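You operate a simulated robot arm through the tools that you are given. There is no shell and no other tool. Be economical: measure what you need, move in short steps, check, and stop when the job is done.

The job below is to be done with a simulated two-armed robot. You get a single attempt, and the scene is never put back.

JOB
Take the lid off the orange pot and lay it down on the door end of the plank table. Put the small tile marked "95" from the door end of the plank table on the upper shelf of the tall rack and the small tile labelled "57" on the middle of the plank table. Fetch the padded tray and set it on the mixing bench. Fetch the red brush and stand it on the long slab. Put the small grey bucket on top of the beige plaster slab on the door end of the plank table. Put the long clay lump from the inside of the brown tray on the square tile there. Do these in any order. Set down upright: red brush.

Only the result counts: the job must be done as asked and must still hold three seconds after the hand-in. Knocking over, shifting, dropping, spilling or breaking anything else fails it. A push-on lid holds only when it is set on centred and level and pressed home; a screw cap is set on level and turned clockwise until tight.

ROBOT AND FRAMES
Two 7-joint arms with two-finger parallel grippers on one trunk, on a base that drives. Base frame: it is fixed to the floor where the robot stands at the start and does not move with it; the origin is under the middle of the robot, x ahead of it, y to its left, z up. Units: mm, degrees, N and s.
The left shoulder is at the start at [50, 165, 1030], the right one opposite. With the tool pointing down near the work surface each hand reaches from about 220 to 700 mm from the robot's upright axis, wherever it stands, measured 20 degrees to its own side. Places, roughly: long clay lump (9x6x4 cm) [1200, 1700, 900]; long slab (46x24x5 cm) [1000, 1000, 700]; middle of the plank table [900, 600, 700]; mixing bench [-800, 1700, 800]; orange pot (7x7x6 cm) [500, -100, 700]; padded tray (9x7x2 cm) [500, -500, 700]; plaster slab (24x21x4 cm) [700, -200, 700]; red brush (3x3x10 cm) [700, -600, 800]; small grey bucket (21x21x20 cm) [1200, -200, 800]; square tile (10x10x2 cm) [1000, 1800, 800]; upper shelf of the tall rack [-900, -200, 900]. Payload 3.91 kg a hand.
The TCP of each hand is the grasp point between the finger pads, 30 mm short of the fingertips. In the tool frame z runs along the fingers and y along their closing line. The gripper opens to 110 mm. The fingers are 20 mm wide and 10 mm thick; the gripper's body (48 by 112 mm) begins 55 mm behind the TCP.
Orientation is told as [roll, pitch, yaw] about the base's x, y, z axes, in that order, counted from this pose: with the fingers straight down and closing along the base's y, the tool's x points along the base's -x, its y along +y and its z along -z.

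CONTROLS
- The arms move only by the tool servo_tool. It takes "left_commands", "right_commands" or both (then of equal length, played together; a hand with none holds still); each is one flat list of numbers, 7 for each row, row after row: the shift along the base's x, y, z in units of 25 mm (1.0 is 25 mm), then the turn, a rotation vector about the base's x, y, z in units of 4 degrees (1.0 is 4 degrees), then the closure in counts, from 0 (fully open) to 255 (shut). In form: [x, y, z, rx, ry, rz, fingers, x, y, z, rx, ry, rz, fingers, ...]. A call has 1 to 20 rows; each row shifts and turns the commanded pose from where the row before left it. A call with a number of a shift or a turn outside -1 to 1 is refused whole. Each row takes 0.2 s and may step no farther than 50 mm and 8.6 degrees from the row before; otherwise, or with a gripper value out of range, the whole call is refused. Where a pose cannot be reached the arm comes as near as it can. A force on the tool above 40 N (or 10 N above the force at the start of the call, whichever is more), or a blocked arm, ends the call early, and 0.2 s more pass. The fingers move at their own pace (about 45 mm/s each) and stop on an object; they squeeze with about 44 N. The grip force told is the motor's: it shows also when the fingers shut on nothing. Time passes only in rows, and 0.2 s behind the last, so rows that do not move let the fingers close. The reply holds the time, the measured pose of the TCP, the force on the tool along the base axes, the opening and the grip force, in the units named above and with some noise, with the torque about the TCP (base axes, N m) and any sound that the robot's microphone picked up.
- Cameras (640 x 400 px; columns grow to the right, rows downward): "scene" is now at [83.4, -63.9, 1203.9]; the picture's right is [-0.73, -0.69, 0.00], its down [-0.40, 0.43, -0.81] and it looks along [0.56, -0.59, -0.59] (base axes); focal length 214 px, centre (320, 200). "left" rides on the left gripper at [72, -17, -103] in its tool frame; the picture's right is [0.23, 0.97, 0.00], its down [-0.76, 0.18, -0.62] and it looks along [-0.61, 0.14, 0.78] (tool axes); focal length 222 px, centre (320, 200). "right" rides on the right gripper at [72, 17, -103] in its tool frame; the picture's right is [-0.23, 0.97, 0.00], its down [-0.76, -0.18, -0.62] and it looks along [-0.61, -0.14, 0.78] (tool axes); focal length 222 px, centre (320, 200). There is no depth. A picture from a camera that has moved, and an enlarged one, comes with that camera's place and axes in the base frame and with its lens. The place of the scene camera against the robot may be out by one fixed shift of up to 12 mm in any direction.
- snapshot(camera): a new picture of that camera. It takes no simulated time.
- move_column(by): slides the trunk up (or, below 0, down) by that many mm; the arms and the scene camera ride with it, the base frame stays. It gives what a move gives, with no picture.
- drive_base(legs): drives the robot by 1 to 6 legs, each [ahead, left, turn to the left] in mm, mm and degrees, along the robot's own axes; the way and the turn of a leg run together, so that a leg with both is an arc; at most 1500 mm and 180 degrees a leg. The arms and the cameras ride along, it lands a little off, and it stops where it bumps. It gives what a move gives.
- turn_head(pan, tilt): turns the head with the scene camera to pan (to the left, within 80 degrees either way) and tilt (down, from -29 to 69), counted from straight ahead of the robot. It gives what a move gives.
- enlarge(camera, box): a new picture of the part [left, top, right, bottom] of that camera's present view, enlarged. It takes no simulated time.
- sign_off(): hands the job in; it is judged then, once.

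Work in short steps. Places have to be worked out from the pictures, the camera data and where the tool is seen: move nearer, look again, correct. Check each grasp and each placing, and mend what went wrong. You have 196 turns and 192 pictures in all, those below and enlarged ones among them. Open the grippers and draw the arms clear of the work before you hand the job in, unless the task says otherwise; then end with one line.

The tools are called as a command line: name --argument value ..., lists and objects as JSON in quotes. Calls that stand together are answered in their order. servo_tool: Moves the arms, as the interface text tells. Its arguments: {"type":"object","properties":{"left_commands":{"type":"array","items":{"type":"number"}},"right_commands":{"type":"array","items":{"type":"number"}}},"required":[]} The other tools are called the same way: move_column (by) slides the trunk up or down; drive_base (legs) drives the base; turn_head (pan, tilt) turns the head that bears the scene camera; snapshot (camera) takes a picture; enlarge (camera, box) takes an enlarged picture of a part of a camera's view; sign_off () hands the job in.

At the start:

```text
clock: 0.0
left_tool_pos: [416.3, -11.4, 1103.2]
left_orientation: [-0.1, 0.1, 0.0]
left_force: [-0.3, 0.1, 0.0]
left_ft_torque: [0.0, 0.01, 0.02]
left_grip_width: 110.0
left_grip_force: 0.1
right_tool_pos: [399.3, -415.7, 1040.2]
right_orientation: [0.0, 0.1, -0.1]
right_force: [0.3, -0.8, 0.0]
right_ft_torque: [0.02, 0.0, -0.01]
right_grip_width: 110.1
right_grip_force: 0.1
trunk travel left (down, up): [-250.0, 253.0]
robot x, y, heading: [1.2, -1.9, 0.1]
head pan, tilt: [-46.6, 35.9]
```

scene: 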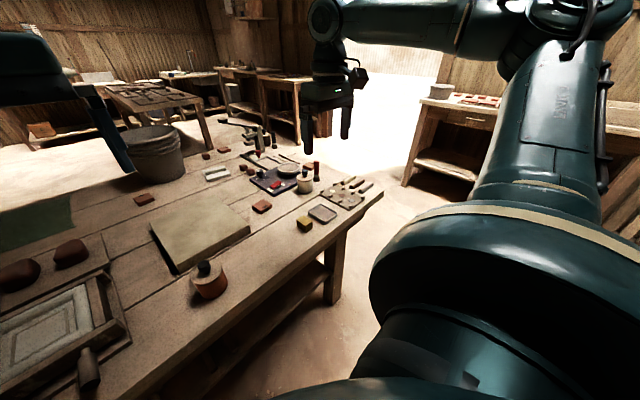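
right: 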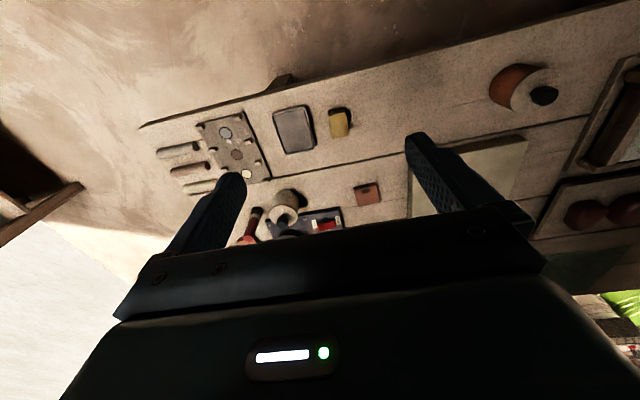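
left: 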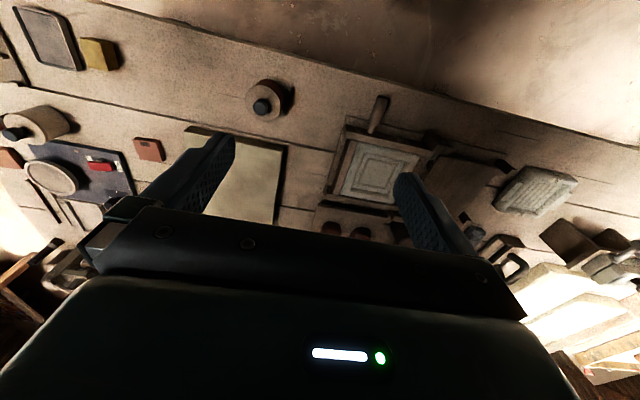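

The first pictures show the door end of the plank table on my right; I look closer to identify the tiles, pot, tray and brush.

enlarge --camera "scene" --box '[120, 100, 400, 275]'

enlarge --camera "right" --box '[130, 50, 640, 300]'

enlarge --camera "left" --box '[0, 0, 320, 200]'

```text
2.29 times, centred on (260, 188) of scene
camera zoom: at [83.4, -63.9, 1203.9], right [-0.73, -0.69, 0.0], down [-0.4, 0.43, -0.81], along [0.56, -0.59, -0.59], focal length 490 px, centre (457, 229)
```

zoom: 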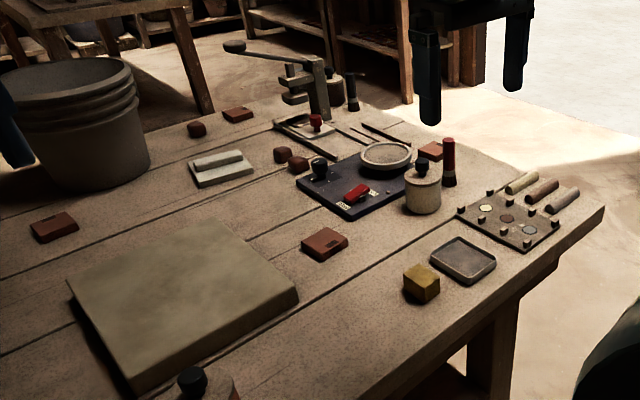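

```text
1.25 times, centred on (385, 175) of right
camera zoom: at [326.0, -398.7, 1144.5], right [0.23, 0.97, 0.0], down [0.76, -0.18, 0.62], along [0.61, -0.14, -0.78], focal length 279 px, centre (238, 231)
```

zoom: 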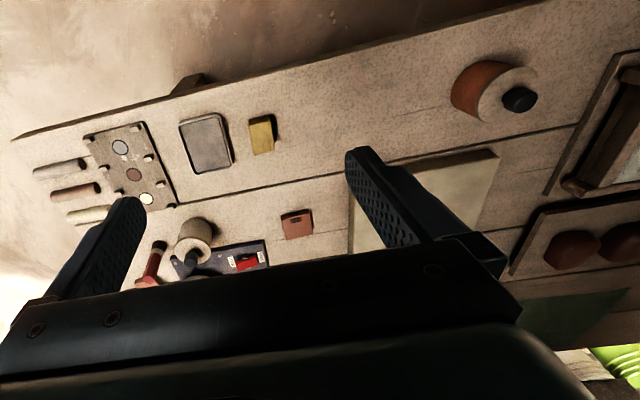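

```text
2.00 times, centred on (160, 100) of left
camera zoom: at [344.3, -28.3, 1206.6], right [-0.23, 0.97, 0.0], down [0.76, 0.18, 0.62], along [0.61, 0.14, -0.78], focal length 444 px, centre (640, 400)
```

zoom: 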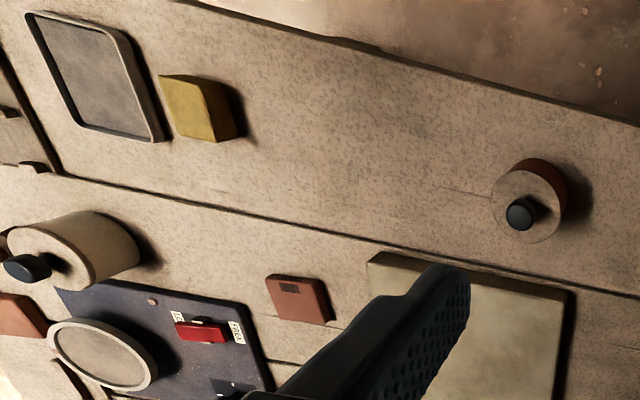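

Several small red tiles carry tiny labels. I look round the room with the head first to get the layout.

turn_head --pan 0 --tilt 25

snapshot --camera "scene"

turn_head --pan 55 --tilt 20

snapshot --camera "scene"

turn_head --pan -80 --tilt 20

snapshot --camera "scene"

```text
clock: 1.1
left_tool_pos: [416.2, -11.9, 1103.8]
left_orientation: [0.0, 0.0, 0.0]
left_force: [-0.7, 0.5, 0.7]
left_ft_torque: [-0.01, 0.05, 0.03]
left_grip_width: 109.8
left_grip_force: 0.2
right_tool_pos: [399.8, -415.6, 1039.3]
right_orientation: [0.0, 0.0, 0.1]
right_force: [-1.0, -0.9, 0.9]
right_ft_torque: [0.0, 0.0, 0.02]
right_grip_width: 109.9
right_grip_force: 0.0
trunk travel left (down, up): [-250.0, 253.0]
robot x, y, heading: [1.5, 2.0, -0.1]
head pan, tilt: [0.0, 25.0]
```

```text
185 pictures are left
camera scene: at [115.3, -0.4, 1221.0], right [0.0, -1.0, 0.0], down [-0.42, 0.0, -0.91], along [0.91, 0.0, -0.42], focal length 214 px, centre (320, 200)
```

scene: 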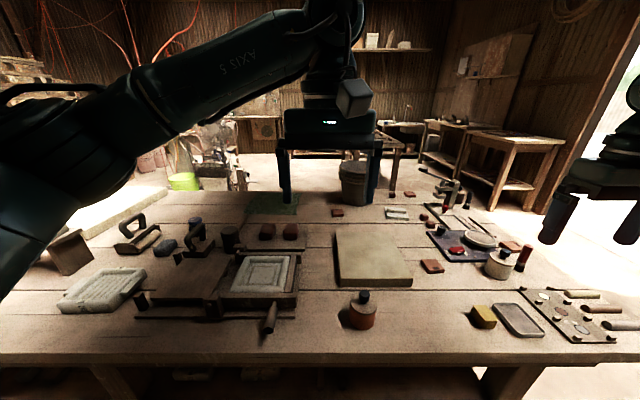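

```text
clock: 2.4
left_tool_pos: [416.3, -12.1, 1104.2]
left_orientation: [0.0, 0.1, 0.1]
left_force: [-0.5, -0.5, 0.1]
left_ft_torque: [-0.01, 0.02, -0.01]
left_grip_width: 110.2
left_grip_force: 0.1
right_tool_pos: [399.1, -415.8, 1039.7]
right_orientation: [-0.1, -0.1, 0.0]
right_force: [0.4, 0.0, 0.4]
right_ft_torque: [0.03, 0.0, 0.01]
right_grip_width: 110.1
right_grip_force: 0.0
trunk travel left (down, up): [-250.0, 253.0]
robot x, y, heading: [2.0, 3.6, -0.0]
head pan, tilt: [55.0, 20.0]
```

```text
184 pictures are left
camera scene: at [76.7, 75.9, 1229.1], right [0.82, -0.57, 0.0], down [-0.2, -0.28, -0.94], along [0.54, 0.77, -0.34], focal length 214 px, centre (320, 200)
```

scene: 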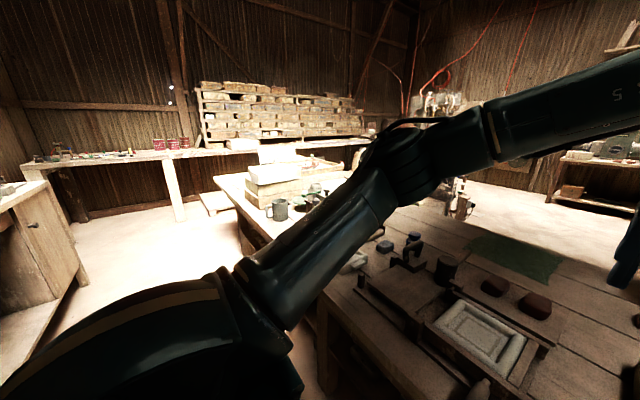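

```text
clock: 4.5
left_tool_pos: [416.5, -12.4, 1103.7]
left_orientation: [0.1, 0.1, 0.0]
left_force: [0.1, -0.4, -0.2]
left_ft_torque: [-0.01, 0.04, -0.01]
left_grip_width: 110.1
left_grip_force: 0.1
right_tool_pos: [399.0, -415.6, 1040.4]
right_orientation: [-0.1, 0.0, 0.0]
right_force: [0.1, -1.2, -0.6]
right_ft_torque: [-0.02, -0.01, 0.0]
right_grip_width: 110.0
right_grip_force: 0.2
trunk travel left (down, up): [-250.0, 253.0]
robot x, y, heading: [0.7, 0.7, -0.2]
head pan, tilt: [-80.0, 20.0]
```

```text
183 pictures are left
camera scene: at [39.4, -92.0, 1229.1], right [-0.98, -0.17, 0.0], down [-0.06, 0.34, -0.94], along [0.16, -0.93, -0.34], focal length 214 px, centre (320, 200)
```

scene: 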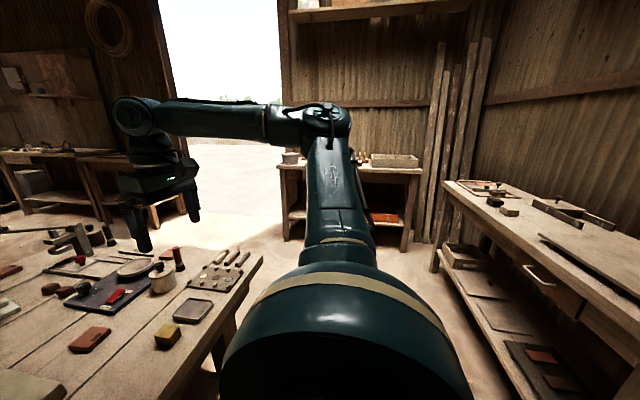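

The door is at −y, the rack and benches are behind. I zoom tightly onto the tiles to read labels.

turn_head --pan -35 --tilt 35

snapshot --camera "scene"

enlarge --camera "left" --box '[125, 130, 173, 160]'

```text
clock: 5.7
left_tool_pos: [416.1, -13.2, 1104.2]
left_orientation: [0.0, 0.0, 0.0]
left_force: [-0.8, 0.3, -0.1]
left_ft_torque: [0.01, -0.01, 0.01]
left_grip_width: 110.0
left_grip_force: 0.1
right_tool_pos: [399.3, -416.1, 1038.9]
right_orientation: [0.0, -0.1, 0.0]
right_force: [0.7, 0.4, -0.1]
right_ft_torque: [0.01, 0.05, 0.01]
right_grip_width: 110.1
right_grip_force: 0.1
trunk travel left (down, up): [-250.0, 253.0]
robot x, y, heading: [1.4, 0.1, 0.5]
head pan, tilt: [-35.0, 35.0]
```

```text
182 pictures are left
camera scene: at [95.3, -50.9, 1205.3], right [-0.57, -0.82, 0.0], down [-0.47, 0.33, -0.82], along [0.67, -0.47, -0.57], focal length 214 px, centre (320, 200)
```

scene: 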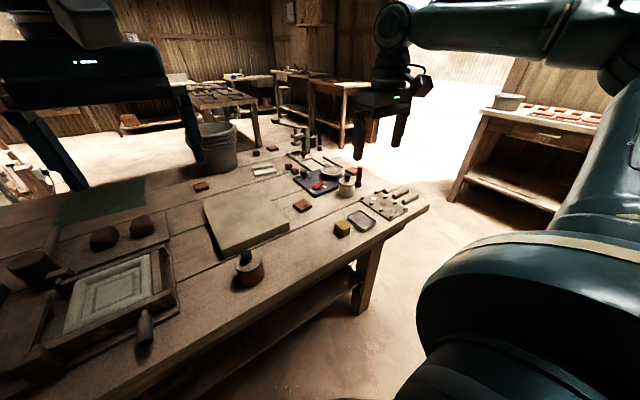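

```text
13.33 times, centred on (149, 145) of left
camera zoom: at [344.3, -28.3, 1206.6], right [-0.23, 0.97, 0.0], down [0.76, 0.18, 0.62], along [0.61, 0.14, -0.78], focal length 2962 px, centre (2600, 933)
```

zoom: 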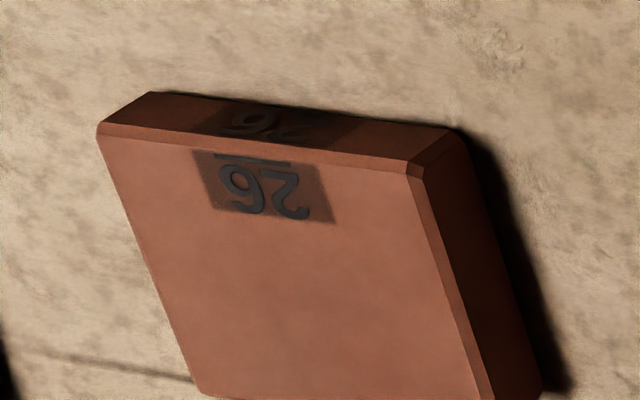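

That tile reads "26" — not wanted. I zoom on the other tiles from the scene camera.

enlarge --camera "scene" --box '[185, 172, 217, 192]'

enlarge --camera "scene" --box '[245, 140, 373, 220]'

enlarge --camera "scene" --box '[280, 120, 360, 170]'

enlarge --camera "scene" --box '[485, 80, 613, 160]'

```text
16.00 times, centred on (201, 182) of scene
camera zoom: at [95.3, -50.9, 1205.3], right [-0.57, -0.82, 0.0], down [-0.47, 0.33, -0.82], along [0.67, -0.47, -0.57], focal length 3432 px, centre (2224, 488)
```

zoom: 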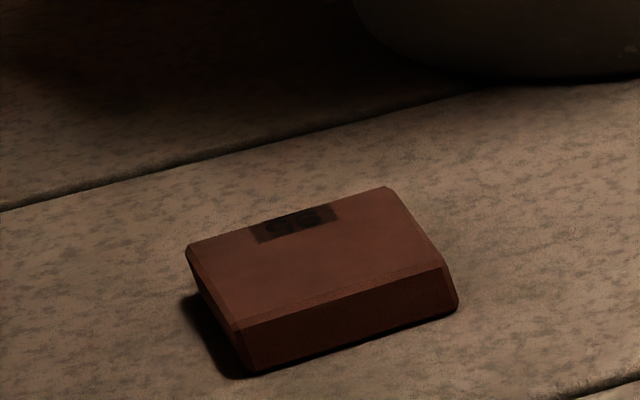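

```text
5.00 times, centred on (309, 180) of scene
camera zoom: at [95.3, -50.9, 1205.3], right [-0.57, -0.82, 0.0], down [-0.47, 0.33, -0.82], along [0.67, -0.47, -0.57], focal length 1072 px, centre (375, 300)
```

zoom: 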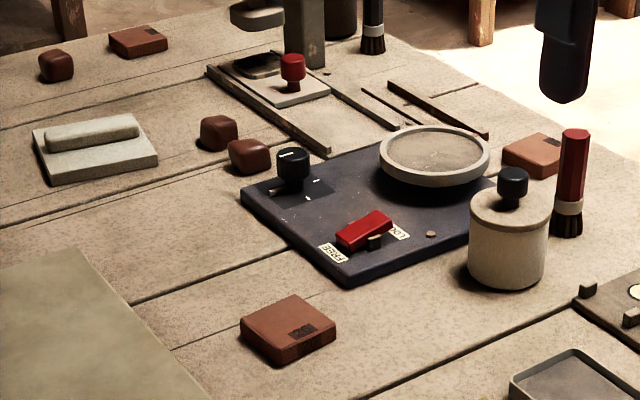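

```text
8.00 times, centred on (320, 145) of scene
camera zoom: at [95.3, -50.9, 1205.3], right [-0.57, -0.82, 0.0], down [-0.47, 0.33, -0.82], along [0.67, -0.47, -0.57], focal length 1716 px, centre (320, 640)
```

zoom: 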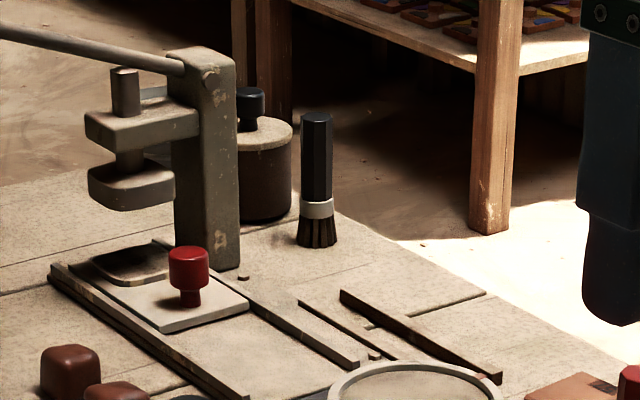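

```text
5.00 times, centred on (549, 120) of scene
camera zoom: at [95.3, -50.9, 1205.3], right [-0.57, -0.82, 0.0], down [-0.47, 0.33, -0.82], along [0.67, -0.47, -0.57], focal length 1072 px, centre (-825, 600)
```

zoom: 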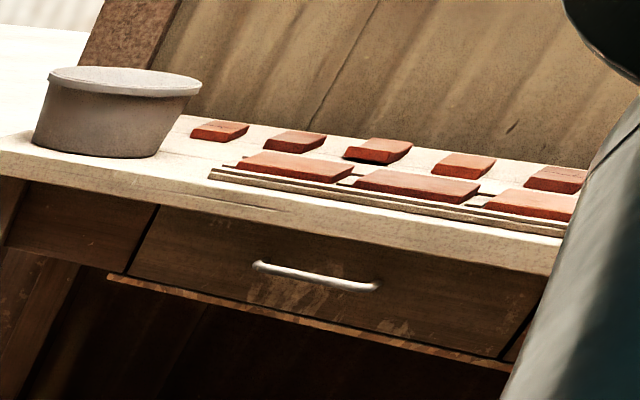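

Four tiles on the door end: "26", one near the bucket (B), one far (C), one by the brush (D). I zoom tighter on each.

enlarge --camera "scene" --box '[195, 179, 205, 185]'

enlarge --camera "scene" --box '[265, 144, 281, 154]'

enlarge --camera "scene" --box '[342, 162, 366, 177]'

```text
16.00 times, centred on (200, 182) of scene
camera zoom: at [95.3, -50.9, 1205.3], right [-0.57, -0.82, 0.0], down [-0.47, 0.33, -0.82], along [0.67, -0.47, -0.57], focal length 3432 px, centre (2240, 488)
```

zoom: 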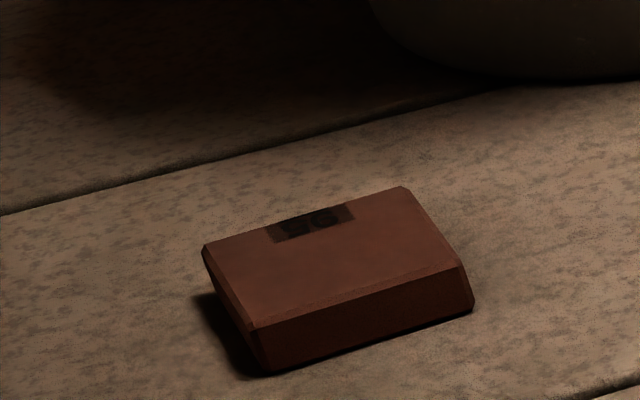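

```text
16.00 times, centred on (273, 149) of scene
camera zoom: at [95.3, -50.9, 1205.3], right [-0.57, -0.82, 0.0], down [-0.47, 0.33, -0.82], along [0.67, -0.47, -0.57], focal length 3432 px, centre (1072, 1016)
```

zoom: 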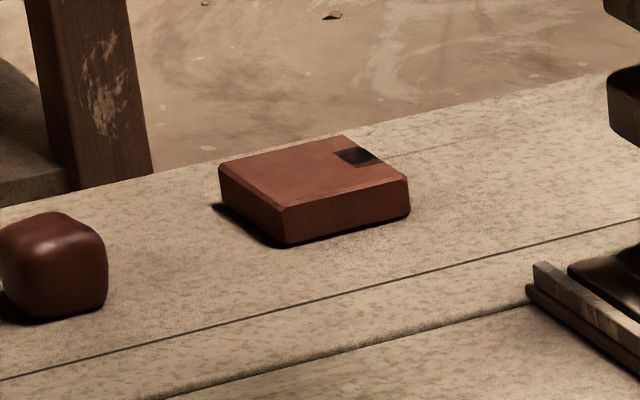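

```text
16.00 times, centred on (354, 170) of scene
camera zoom: at [95.3, -50.9, 1205.3], right [-0.57, -0.82, 0.0], down [-0.47, 0.33, -0.82], along [0.67, -0.47, -0.57], focal length 3432 px, centre (-224, 688)
```

zoom: 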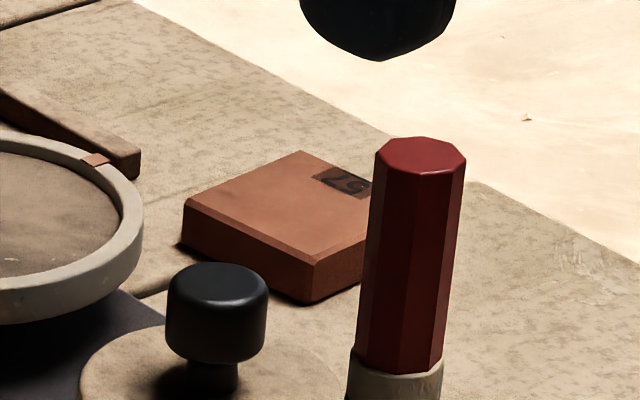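

D reads "57" it seems. Before touching the pot I look closely at it and at the padded tray for fit and handles.

enlarge --camera "scene" --box '[225, 240, 273, 300]'

enlarge --camera "scene" --box '[328, 180, 424, 240]'

enlarge --camera "left" --box '[240, 70, 304, 120]'

```text
6.67 times, centred on (249, 270) of scene
camera zoom: at [95.3, -50.9, 1205.3], right [-0.57, -0.82, 0.0], down [-0.47, 0.33, -0.82], along [0.67, -0.47, -0.57], focal length 1430 px, centre (793, -267)
```

zoom: 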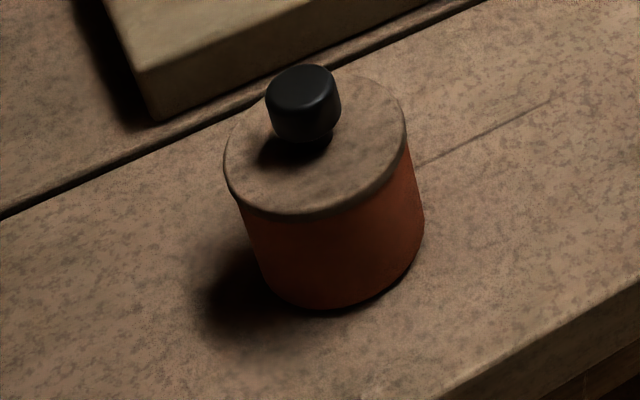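

```text
6.67 times, centred on (376, 210) of scene
camera zoom: at [95.3, -50.9, 1205.3], right [-0.57, -0.82, 0.0], down [-0.47, 0.33, -0.82], along [0.67, -0.47, -0.57], focal length 1430 px, centre (-53, 133)
```

zoom: 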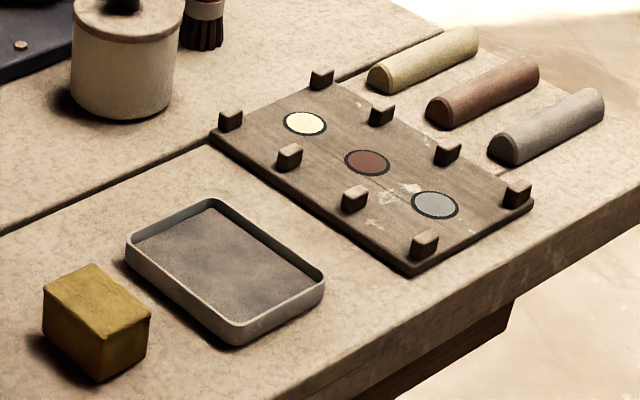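

```text
8.00 times, centred on (272, 95) of left
camera zoom: at [344.3, -28.3, 1206.6], right [-0.23, 0.97, 0.0], down [0.76, 0.18, 0.62], along [0.61, 0.14, -0.78], focal length 1777 px, centre (704, 1040)
```

zoom: 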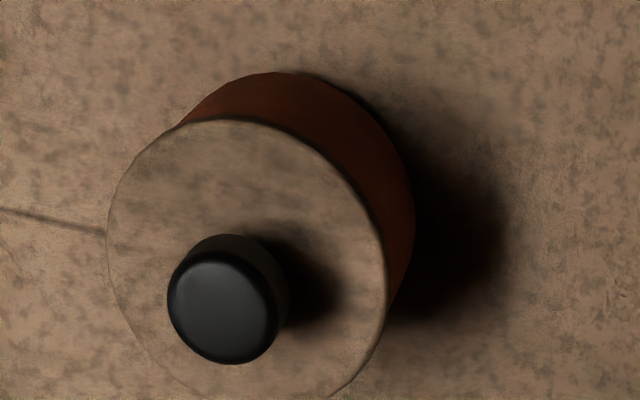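

Triangulating from both cameras puts the knob at about (482, −105), top z≈806. I bring the left hand above it.

servo_tool --left_commands '[0.66, -0.94, -0.5, 0, 0, 0, 0, 0.66, -0.94, -0.5, 0, 0, 0, 0, 0.66, -0.94, -0.5, 0, 0, 0, 0, 0.66, -0.94, -0.5, 0, 0, 0, 0, 0, 0, -1, 0, 0, 0, 0, 0, 0, -1, 0, 0, 0, 0, 0, 0, -1, 0, 0, 0, 0, 0, 0, -1, 0, 0, 0, 0, 0, 0, -1, 0, 0, 0, 0, 0, 0, -1, 0, 0, 0, 0, 0, 0, 0, 0, 0, 0, 0]'

snapshot --camera "left"

```text
clock: 8.1
left_tool_pos: [483.0, -108.6, 904.7]
left_orientation: [0.0, 0.0, 0.0]
left_force: [-0.2, -0.1, 0.6]
left_ft_torque: [-0.05, 0.02, 0.0]
left_grip_width: 109.7
left_grip_force: 0.1
right_tool_pos: [399.8, -415.5, 1040.7]
right_orientation: [0.0, 0.0, 0.0]
right_force: [0.3, 0.5, -0.3]
right_ft_torque: [0.02, 0.0, 0.02]
right_grip_width: 110.0
right_grip_force: 0.1
trunk travel left (down, up): [-250.0, 253.0]
robot x, y, heading: [-2.1, -2.1, -0.1]
head pan, tilt: [-35.0, 35.0]
```

```text
170 pictures are left
camera left: at [410.6, -124.5, 1007.8], right [-0.23, 0.97, 0.0], down [0.76, 0.18, 0.62], along [0.61, 0.14, -0.78], focal length 222 px, centre (320, 200)
```

left: 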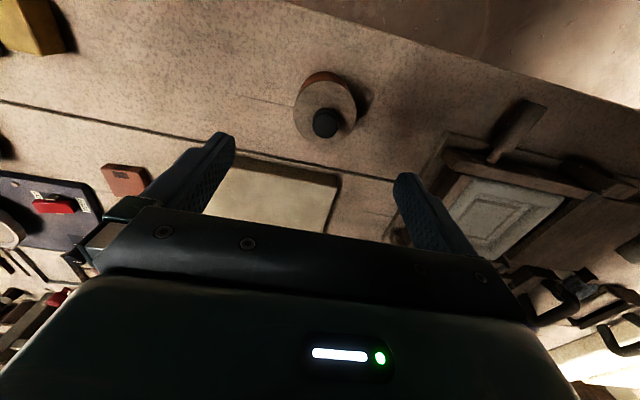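

Knob seen at (479, −104). I centre, descend to z≈818 and close gently.

servo_tool --left_commands '[-0.16, 0.18, -0.86, 0, 0, 0, 0, 0, 0, -0.86, 0, 0, 0, 0, 0, 0, -0.86, 0, 0, 0, 0, 0, 0, -0.86, 0, 0, 0, 0, 0, 0, 0, 0, 0, 0, 255, 0, 0, 0, 0, 0, 0, 255, 0, 0, 0, 0, 0, 0, 255, 0, 0, 0, 0, 0, 0, 255, 0, 0, 0, 0, 0, 0, 255, 0, 0, 0, 0, 0, 0, 255]'

snapshot --camera "left"

```text
clock: 10.3
left_tool_pos: [479.0, -101.4, 816.8]
left_orientation: [-0.1, 0.0, 0.0]
left_force: [-1.1, -0.7, 1.3]
left_ft_torque: [-0.01, -0.01, 0.01]
left_grip_width: 22.4
left_grip_force: 38.4
right_tool_pos: [399.7, -417.3, 1039.3]
right_orientation: [0.0, 0.0, 0.0]
right_force: [-0.5, -0.1, -0.4]
right_ft_torque: [-0.02, 0.02, -0.01]
right_grip_width: 110.1
right_grip_force: 0.1
trunk travel left (down, up): [-250.0, 253.0]
robot x, y, heading: [-0.0, -0.4, 0.1]
head pan, tilt: [-35.0, 35.0]
heard: snap
```

```text
169 pictures are left
camera left: at [406.3, -116.6, 921.1], right [-0.23, 0.97, 0.0], down [0.76, 0.18, 0.62], along [0.61, 0.14, -0.78], focal length 222 px, centre (320, 200)
```

left: 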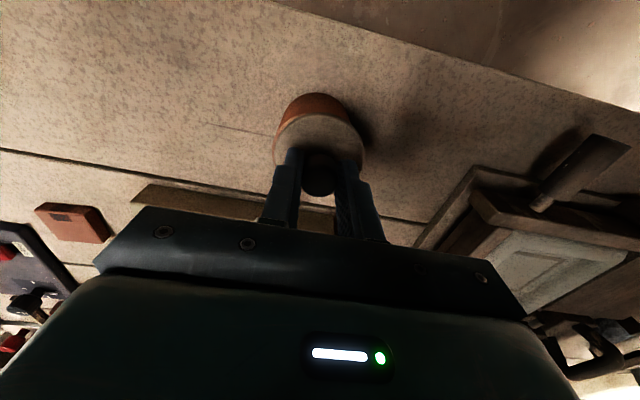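

The knob is held (22 mm). I lift slowly and watch the force.

servo_tool --left_commands '[0, 0, 0.2, 0, 0, 0, 255, 0, 0, 0.3, 0, 0, 0, 255, 0, 0, 0.5, 0, 0, 0, 255, 0, 0, 1, 0, 0, 0, 255, 0, 0, 1, 0, 0, 0, 255]'

snapshot --camera "left"

enlarge --camera "scene" --box '[185, 200, 345, 300]'

```text
clock: 11.5
left_tool_pos: [477.8, -101.7, 893.7]
left_orientation: [0.0, 0.0, 0.0]
left_force: [-0.1, -0.5, 0.0]
left_ft_torque: [0.03, 0.0, -0.02]
left_grip_width: 22.1
left_grip_force: 44.4
right_tool_pos: [399.2, -415.8, 1040.3]
right_orientation: [0.0, 0.0, -0.1]
right_force: [0.5, 0.2, 0.2]
right_ft_torque: [-0.02, 0.03, 0.0]
right_grip_width: 110.2
right_grip_force: 0.0
trunk travel left (down, up): [-250.0, 253.0]
robot x, y, heading: [0.3, -1.7, -0.2]
head pan, tilt: [-35.0, 35.0]
```

```text
168 pictures are left
camera left: at [405.2, -118.1, 997.8], right [-0.23, 0.97, 0.0], down [0.76, 0.18, 0.62], along [0.61, 0.14, -0.78], focal length 222 px, centre (320, 200)
```

left: 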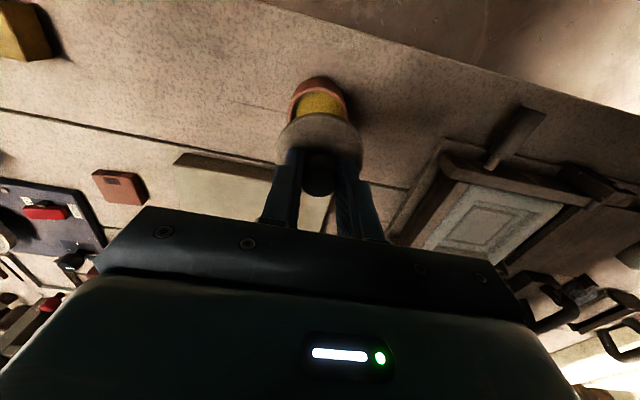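

```text
4.00 times, centred on (265, 250) of scene
camera zoom: at [95.2, -50.8, 1205.2], right [-0.57, -0.82, 0.0], down [-0.47, 0.33, -0.82], along [0.67, -0.47, -0.57], focal length 858 px, centre (540, 0)
```

zoom: 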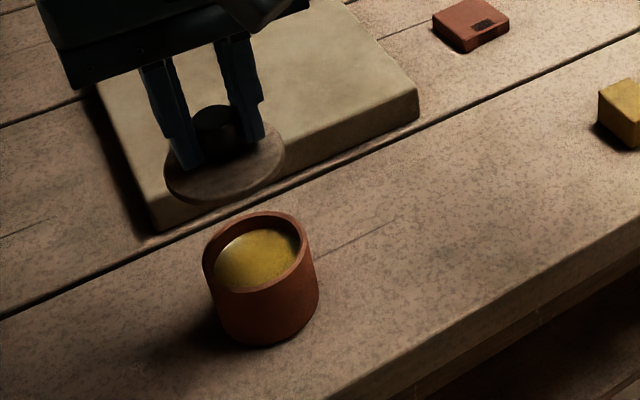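

Lid is off, contents calm. I carry it to the bare patch at about (478, −215) and lower it towards the table.

servo_tool --left_commands '[0, -0.9, 0, 0, 0, 0, 255, 0, -0.9, 0, 0, 0, 0, 255, 0, -0.9, 0, 0, 0, 0, 255, 0, -0.9, 0, 0, 0, 0, 255, 0, -0.9, 0, 0, 0, 0, 255, 0, 0, -1, 0, 0, 0, 255, 0, 0, -1, 0, 0, 0, 255, 0, 0, -1, 0, 0, 0, 255, 0, 0, -1, 0, 0, 0, 255, 0, 0, -0.6, 0, 0, 0, 255, 0, 0, 0, 0, 0, 0, 255]'

enlarge --camera "scene" --box '[185, 200, 345, 300]'

```text
clock: 13.9
left_tool_pos: [476.4, -167.2, 780.3]
left_orientation: [0.0, 0.0, 0.0]
left_force: [-0.3, -0.2, -0.5]
left_ft_torque: [0.03, -0.03, -0.01]
left_grip_width: 22.1
left_grip_force: 44.7
left hand out of reach, approached as far as the arm can: row 4, 5
right_tool_pos: [399.8, -416.1, 1041.1]
right_orientation: [-0.1, -0.1, 0.0]
right_force: [-0.5, 0.8, -1.4]
right_ft_torque: [0.01, -0.04, -0.01]
right_grip_width: 109.9
right_grip_force: 0.1
trunk travel left (down, up): [-250.0, 253.0]
robot x, y, heading: [-0.8, 2.4, -0.1]
head pan, tilt: [-35.0, 35.0]
```

```text
4.00 times, centred on (265, 250) of scene
camera zoom: at [95.4, -50.8, 1205.3], right [-0.57, -0.82, 0.0], down [-0.47, 0.33, -0.82], along [0.67, -0.47, -0.57], focal length 858 px, centre (540, 0)
```

zoom: 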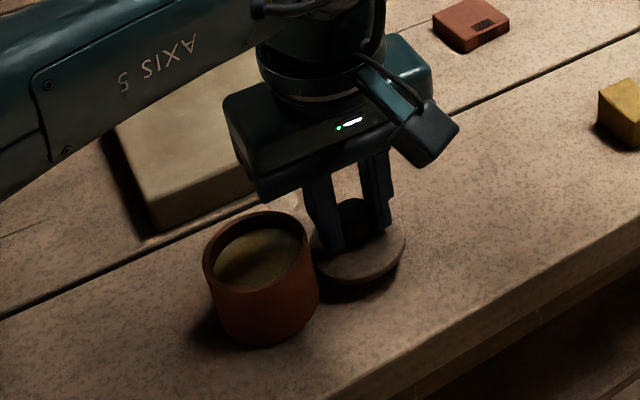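

The left arm ran out of reach at y≈−167, too near the pot. I lift a little and drive the base 120 mm to the right instead.

servo_tool --left_commands '[0, 0, 1, 0, 0, 0, 255, 0, 0, 1, 0, 0, 0, 255, 0, 0, 1, 0, 0, 0, 255]'

drive_base --legs '[[0, -120, 0]]'

snapshot --camera "left"

```text
clock: 14.7
left_tool_pos: [475.3, -167.0, 853.3]
left_orientation: [0.1, 0.0, 0.0]
left_force: [-0.5, -0.1, -0.9]
left_ft_torque: [-0.01, 0.0, 0.01]
left_grip_width: 22.0
left_grip_force: 44.2
right_tool_pos: [399.0, -416.3, 1040.1]
right_orientation: [0.0, -0.1, -0.1]
right_force: [-0.6, 0.3, 0.8]
right_ft_torque: [-0.01, 0.04, -0.02]
right_grip_width: 110.1
right_grip_force: 0.1
trunk travel left (down, up): [-250.0, 253.0]
robot x, y, heading: [0.4, -0.2, -0.3]
head pan, tilt: [-35.0, 35.0]
```

```text
clock: 15.9
left_tool_pos: [476.9, -289.4, 853.8]
left_orientation: [0.0, 0.0, 0.2]
left_force: [0.3, -0.6, 0.4]
left_ft_torque: [0.02, -0.04, 0.01]
left_grip_width: 22.1
left_grip_force: 44.6
right_tool_pos: [399.9, -536.6, 1039.6]
right_orientation: [0.0, -0.1, 0.2]
right_force: [0.3, -0.1, -0.4]
right_ft_torque: [0.07, -0.01, -0.01]
right_grip_width: 110.1
right_grip_force: 0.0
trunk travel left (down, up): [-250.0, 253.0]
robot x, y, heading: [2.0, -119.3, -0.2]
head pan, tilt: [-35.0, 35.0]
```

```text
165 pictures are left
camera left: at [404.5, -305.1, 957.1], right [-0.23, 0.97, 0.0], down [0.76, 0.18, 0.62], along [0.61, 0.14, -0.78], focal length 222 px, centre (320, 200)
```

left: 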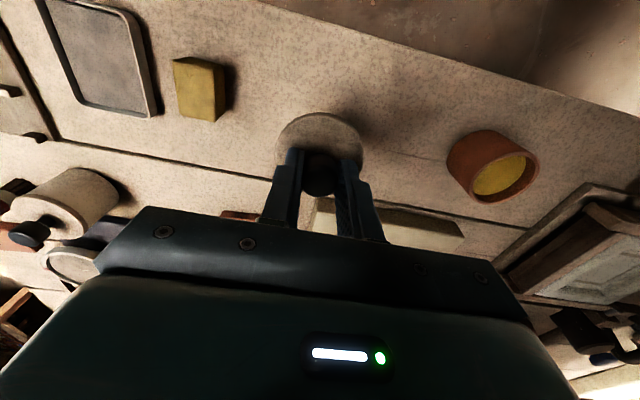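

The lid is now over bare table between pot and yellow cube. I lower until contact.

servo_tool --left_commands '[0, 1, 0, 0, 0, 0, 255, 0, 0, -1, 0, 0, 0, 255, 0, 0, -1, 0, 0, 0, 255, 0, 0, -1, 0, 0, 0, 255, 0, 0, -0.4, 0, 0, 0, 255, 0, 0, -0.2, 0, 0, 0, 255, 0, 0, 0, 0, 0, 0, 255]'

enlarge --camera "scene" --box '[185, 150, 345, 250]'

```text
clock: 17.5
left_tool_pos: [476.4, -262.2, 765.1]
left_orientation: [-0.1, 0.0, 0.1]
left_force: [-0.7, 1.7, 6.7]
left_ft_torque: [0.05, 0.04, -0.06]
left_grip_width: 22.3
left_grip_force: 43.6
right_tool_pos: [400.6, -536.7, 1041.0]
right_orientation: [0.1, 0.0, 0.2]
right_force: [0.7, -0.5, -0.2]
right_ft_torque: [0.04, -0.02, -0.02]
right_grip_width: 110.0
right_grip_force: 0.1
trunk travel left (down, up): [-250.0, 253.0]
robot x, y, heading: [2.4, -122.7, 0.1]
head pan, tilt: [-35.0, 35.0]
```

```text
4.00 times, centred on (265, 200) of scene
camera zoom: at [95.1, -172.5, 1205.4], right [-0.57, -0.82, 0.0], down [-0.47, 0.33, -0.82], along [0.67, -0.47, -0.57], focal length 858 px, centre (540, 200)
```

zoom: 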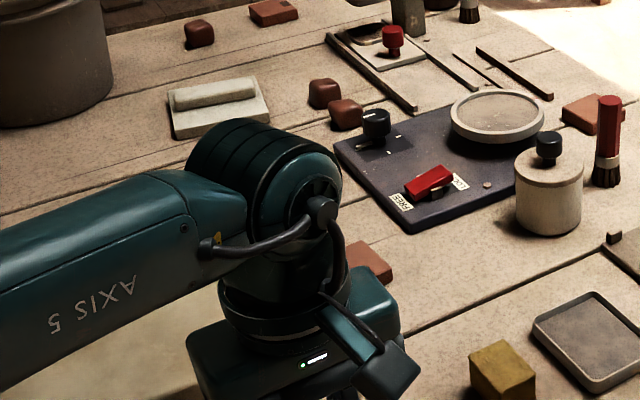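

Contact at z=765 (6.7 N): lid rests. I open and rise.

servo_tool --left_commands '[0, 0, 0, 0, 0, 0, 120, 0, 0, 0, 0, 0, 0, 120, 0, 0, 0, 0, 0, 0, 120, 0, 0, 1, 0, 0, 0, 120, 0, 0, 1, 0, 0, 0, 120, 0, 0, 1, 0, 0, 0, 120, 0, 0, 1, 0, 0, 0, 0, 0, 0, 1, 0, 0, 0, 0, 0, 0, 1, 0, 0, 0, 0, 0, 0, 1, 0, 0, 0, 0]'

snapshot --camera "left"

snapshot --camera "scene"

```text
clock: 19.7
left_tool_pos: [476.9, -263.2, 941.3]
left_orientation: [0.0, 0.0, 0.2]
left_force: [0.1, 0.3, 0.2]
left_ft_torque: [-0.01, 0.0, 0.06]
left_grip_width: 110.2
left_grip_force: 0.0
right_tool_pos: [400.2, -536.8, 1039.8]
right_orientation: [-0.1, 0.0, 0.2]
right_force: [0.2, -0.1, 0.1]
right_ft_torque: [-0.02, -0.03, 0.01]
right_grip_width: 109.8
right_grip_force: 0.1
trunk travel left (down, up): [-250.0, 253.0]
robot x, y, heading: [3.6, -123.3, 0.3]
head pan, tilt: [-35.0, 35.0]
```

```text
163 pictures are left
camera left: at [404.9, -279.2, 1045.4], right [-0.23, 0.97, 0.0], down [0.76, 0.18, 0.62], along [0.61, 0.14, -0.78], focal length 222 px, centre (320, 200)
```

left: 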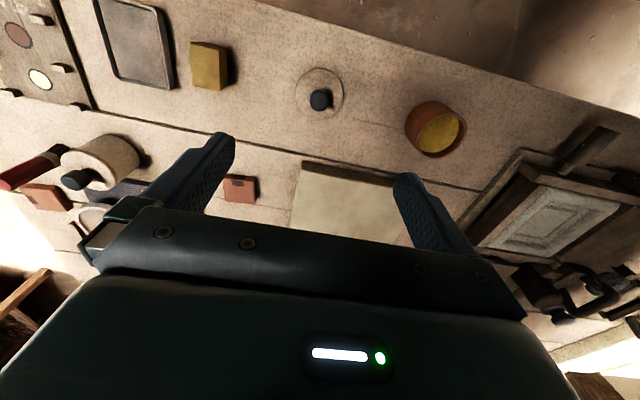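

```text
162 pictures are left
camera scene: at [95.5, -172.8, 1205.2], right [-0.57, -0.82, 0.0], down [-0.47, 0.33, -0.82], along [0.67, -0.47, -0.57], focal length 214 px, centre (320, 200)
```

scene: 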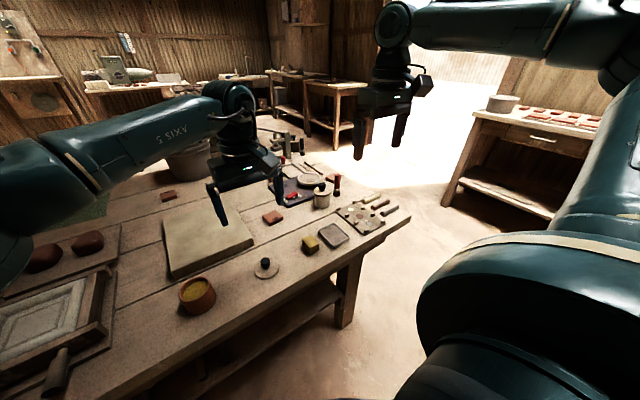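

Lid lies upright on the table with the pot undisturbed. Next I go round to the door end (edge y≈−786) to pick up brush and "57" tile from there: lift the arms a bit, back off, go right, ahead and turn.

servo_tool --left_commands '[0, 0, 1, 0, 0, 0, 0, 0, 0, 1, 0, 0, 0, 0, 0, 0, 1, 0, 0, 0, 0, 0, 0, 1, 0, 0, 0, 0]'

drive_base --legs '[[-300, 0, 0], [0, -1080, 0], [1000, 0, 0], [0, 0, 90]]'

turn_head --pan 0 --tilt 35

snapshot --camera "scene"

snapshot --camera "left"

snapshot --camera "right"

```text
clock: 20.7
left_tool_pos: [476.3, -263.8, 1040.5]
left_orientation: [0.0, 0.1, 0.1]
left_force: [0.9, -0.2, 0.3]
left_ft_torque: [0.01, 0.0, 0.01]
left_grip_width: 110.2
left_grip_force: 0.1
right_tool_pos: [400.2, -536.5, 1039.4]
right_orientation: [0.0, -0.1, 0.3]
right_force: [0.5, -0.3, 0.0]
right_ft_torque: [0.02, 0.02, 0.0]
right_grip_width: 110.0
right_grip_force: 0.0
trunk travel left (down, up): [-250.0, 253.0]
robot x, y, heading: [-1.2, -121.7, 0.1]
head pan, tilt: [-35.0, 35.0]
```

```text
clock: 36.6
left_tool_pos: [819.5, -710.9, 1038.8]
left_orientation: [0.1, 0.0, 93.6]
left_force: [0.1, -0.8, 1.5]
left_ft_torque: [0.03, -0.01, 0.0]
left_grip_width: 110.1
left_grip_force: 0.0
right_tool_pos: [1098.1, -769.1, 1040.9]
right_orientation: [0.0, 0.0, 93.7]
right_force: [0.1, 0.8, -0.3]
right_ft_torque: [0.0, 0.03, -0.01]
right_grip_width: 110.0
right_grip_force: 0.1
trunk travel left (down, up): [-250.0, 253.0]
robot x, y, heading: [707.8, -1197.8, 94.0]
head pan, tilt: [-35.0, 35.0]
```

```text
clock: 37.6
left_tool_pos: [820.0, -710.8, 1040.3]
left_orientation: [0.0, 0.1, 93.7]
left_force: [-0.4, -0.7, -0.8]
left_ft_torque: [0.01, -0.02, 0.02]
left_grip_width: 109.9
left_grip_force: 0.1
right_tool_pos: [1096.6, -768.6, 1040.1]
right_orientation: [-0.1, 0.0, 93.7]
right_force: [-0.4, 0.3, 0.0]
right_ft_torque: [0.04, 0.01, 0.0]
right_grip_width: 110.0
right_grip_force: 0.1
trunk travel left (down, up): [-250.0, 253.0]
robot x, y, heading: [710.5, -1192.5, 93.7]
head pan, tilt: [0.0, 35.0]
```

```text
161 pictures are left
camera scene: at [694.6, -1077.6, 1205.3], right [1.0, 0.06, 0.0], down [0.04, -0.57, -0.82], along [-0.05, 0.82, -0.57], focal length 214 px, centre (320, 200)
```

scene: 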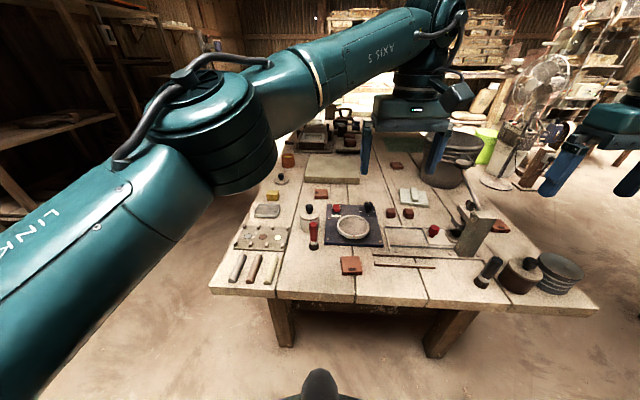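

```text
160 pictures are left
camera left: at [841.9, -781.8, 1142.9], right [-0.96, -0.29, 0.0], down [-0.23, 0.75, 0.62], along [-0.18, 0.6, -0.78], focal length 222 px, centre (320, 200)
```

left: 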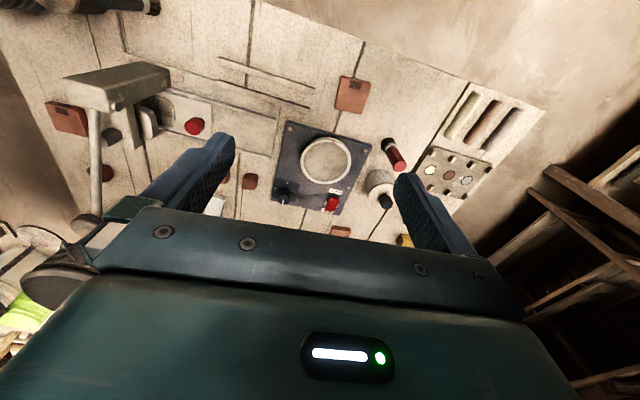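

```text
159 pictures are left
camera right: at [1084.3, -842.2, 1144.6], right [-0.99, 0.16, 0.0], down [0.13, 0.77, 0.62], along [0.1, 0.62, -0.78], focal length 222 px, centre (320, 200)
```

right: 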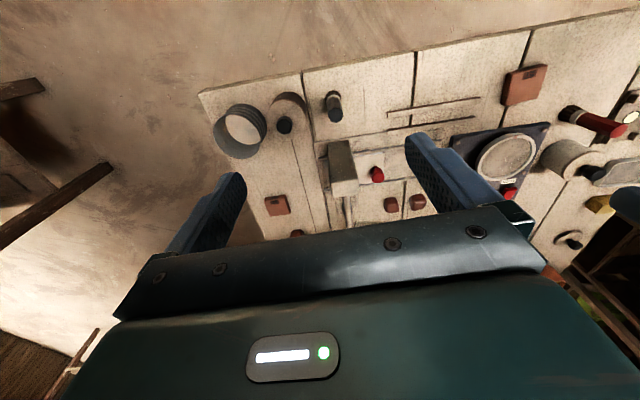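

From here: brush ≈ (655, −640), tile "57" ≈ (758, −703), jar just beyond the brush. I bring the left hand above the brush, closing along x.

servo_tool --left_commands '[-0.94, 0.41, 0, 0, 0, 0, 0, -0.94, 0.41, 0, 0, 0, 0, 0, -0.94, 0.41, 0, 0, 0, 0, 0, -0.94, 0.41, 0, 0, 0, 0, 0, -0.94, 0.41, 0, 0, 0, 0, 0, -0.94, 0.41, 0, 0, 0, 0, 0, -0.94, 0.41, 0, 0, 0, 0, 100, 0, 0, -1, 0, 0, 0, 100, 0, 0, -1, 0, 0, 0, 100, 0, 0, -1, 0, 0, 0, 100, 0, 0, -1, 0, 0, 0, 100, 0, 0, 0, 0, 0, 0, 100]'

snapshot --camera "left"

```text
clock: 40.2
left_tool_pos: [654.4, -639.3, 942.8]
left_orientation: [0.0, 0.1, 93.6]
left_force: [0.1, 0.0, -0.1]
left_ft_torque: [0.01, 0.02, -0.02]
left_grip_width: 67.0
left_grip_force: 0.0
right_tool_pos: [1097.2, -769.4, 1039.5]
right_orientation: [0.0, 0.0, 93.7]
right_force: [0.9, -0.7, -0.4]
right_ft_torque: [0.01, -0.02, 0.0]
right_grip_width: 110.2
right_grip_force: 0.0
trunk travel left (down, up): [-250.0, 253.0]
robot x, y, heading: [708.6, -1198.2, 93.8]
head pan, tilt: [0.0, 35.0]
```

```text
158 pictures are left
camera left: at [677.3, -709.7, 1044.8], right [-0.96, -0.29, 0.0], down [-0.23, 0.75, 0.62], along [-0.18, 0.6, -0.78], focal length 222 px, centre (320, 200)
```

left: 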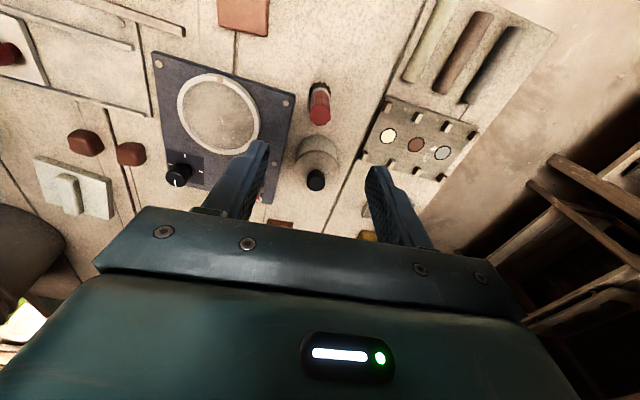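

Brush top at (657, −641), right under the fingers. Descend to z≈795 and close.

servo_tool --left_commands '[0.1, -0.05, -0.98, 0, 0, 0, 100, 0, 0, -0.98, 0, 0, 0, 100, 0, 0, -0.98, 0, 0, 0, 100, 0, 0, -0.98, 0, 0, 0, 100, 0, 0, -0.98, 0, 0, 0, 100, 0, 0, -0.98, 0, 0, 0, 100, 0, 0, 0, 0, 0, 0, 255, 0, 0, 0, 0, 0, 0, 255, 0, 0, 0, 0, 0, 0, 255, 0, 0, 0, 0, 0, 0, 255, 0, 0, 0.4, 0, 0, 0, 255, 0, 0, 0.8, 0, 0, 0, 255, 0, 0, 1, 0, 0, 0, 255, 0, 0, 1, 0, 0, 0, 255]'

snapshot --camera "left"

snapshot --camera "scene"

```text
clock: 43.2
left_tool_pos: [657.6, -641.3, 869.5]
left_orientation: [0.0, 0.0, 93.7]
left_force: [1.5, -0.2, -0.1]
left_ft_torque: [0.01, 0.02, -0.03]
left_grip_width: 22.5
left_grip_force: 43.7
right_tool_pos: [1097.5, -769.7, 1040.6]
right_orientation: [0.0, 0.0, 93.8]
right_force: [0.6, -0.1, 0.4]
right_ft_torque: [0.02, -0.03, 0.0]
right_grip_width: 110.2
right_grip_force: 0.0
trunk travel left (down, up): [-250.0, 253.0]
robot x, y, heading: [704.3, -1195.3, 93.8]
head pan, tilt: [0.0, 35.0]
```

```text
157 pictures are left
camera left: at [679.9, -711.8, 973.9], right [-0.96, -0.29, 0.0], down [-0.23, 0.75, 0.62], along [-0.18, 0.6, -0.78], focal length 222 px, centre (320, 200)
```

left: 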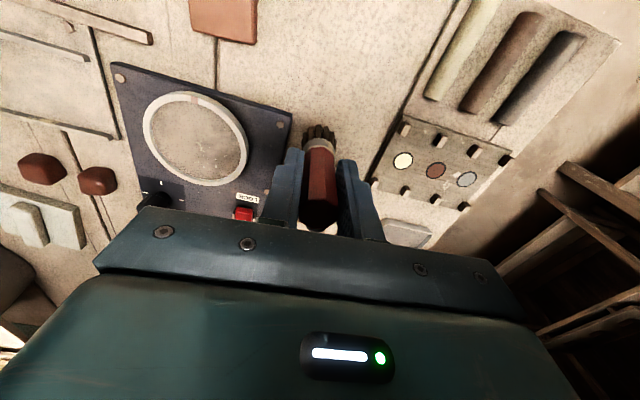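

```text
156 pictures are left
camera scene: at [694.6, -1077.7, 1205.2], right [1.0, 0.06, 0.0], down [0.04, -0.57, -0.82], along [-0.05, 0.82, -0.57], focal length 214 px, centre (320, 200)
```

scene: 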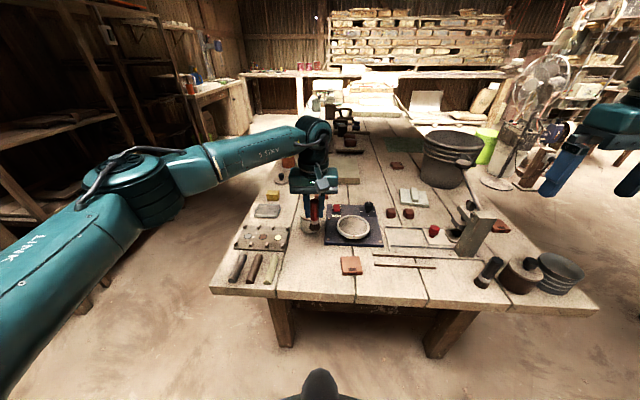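

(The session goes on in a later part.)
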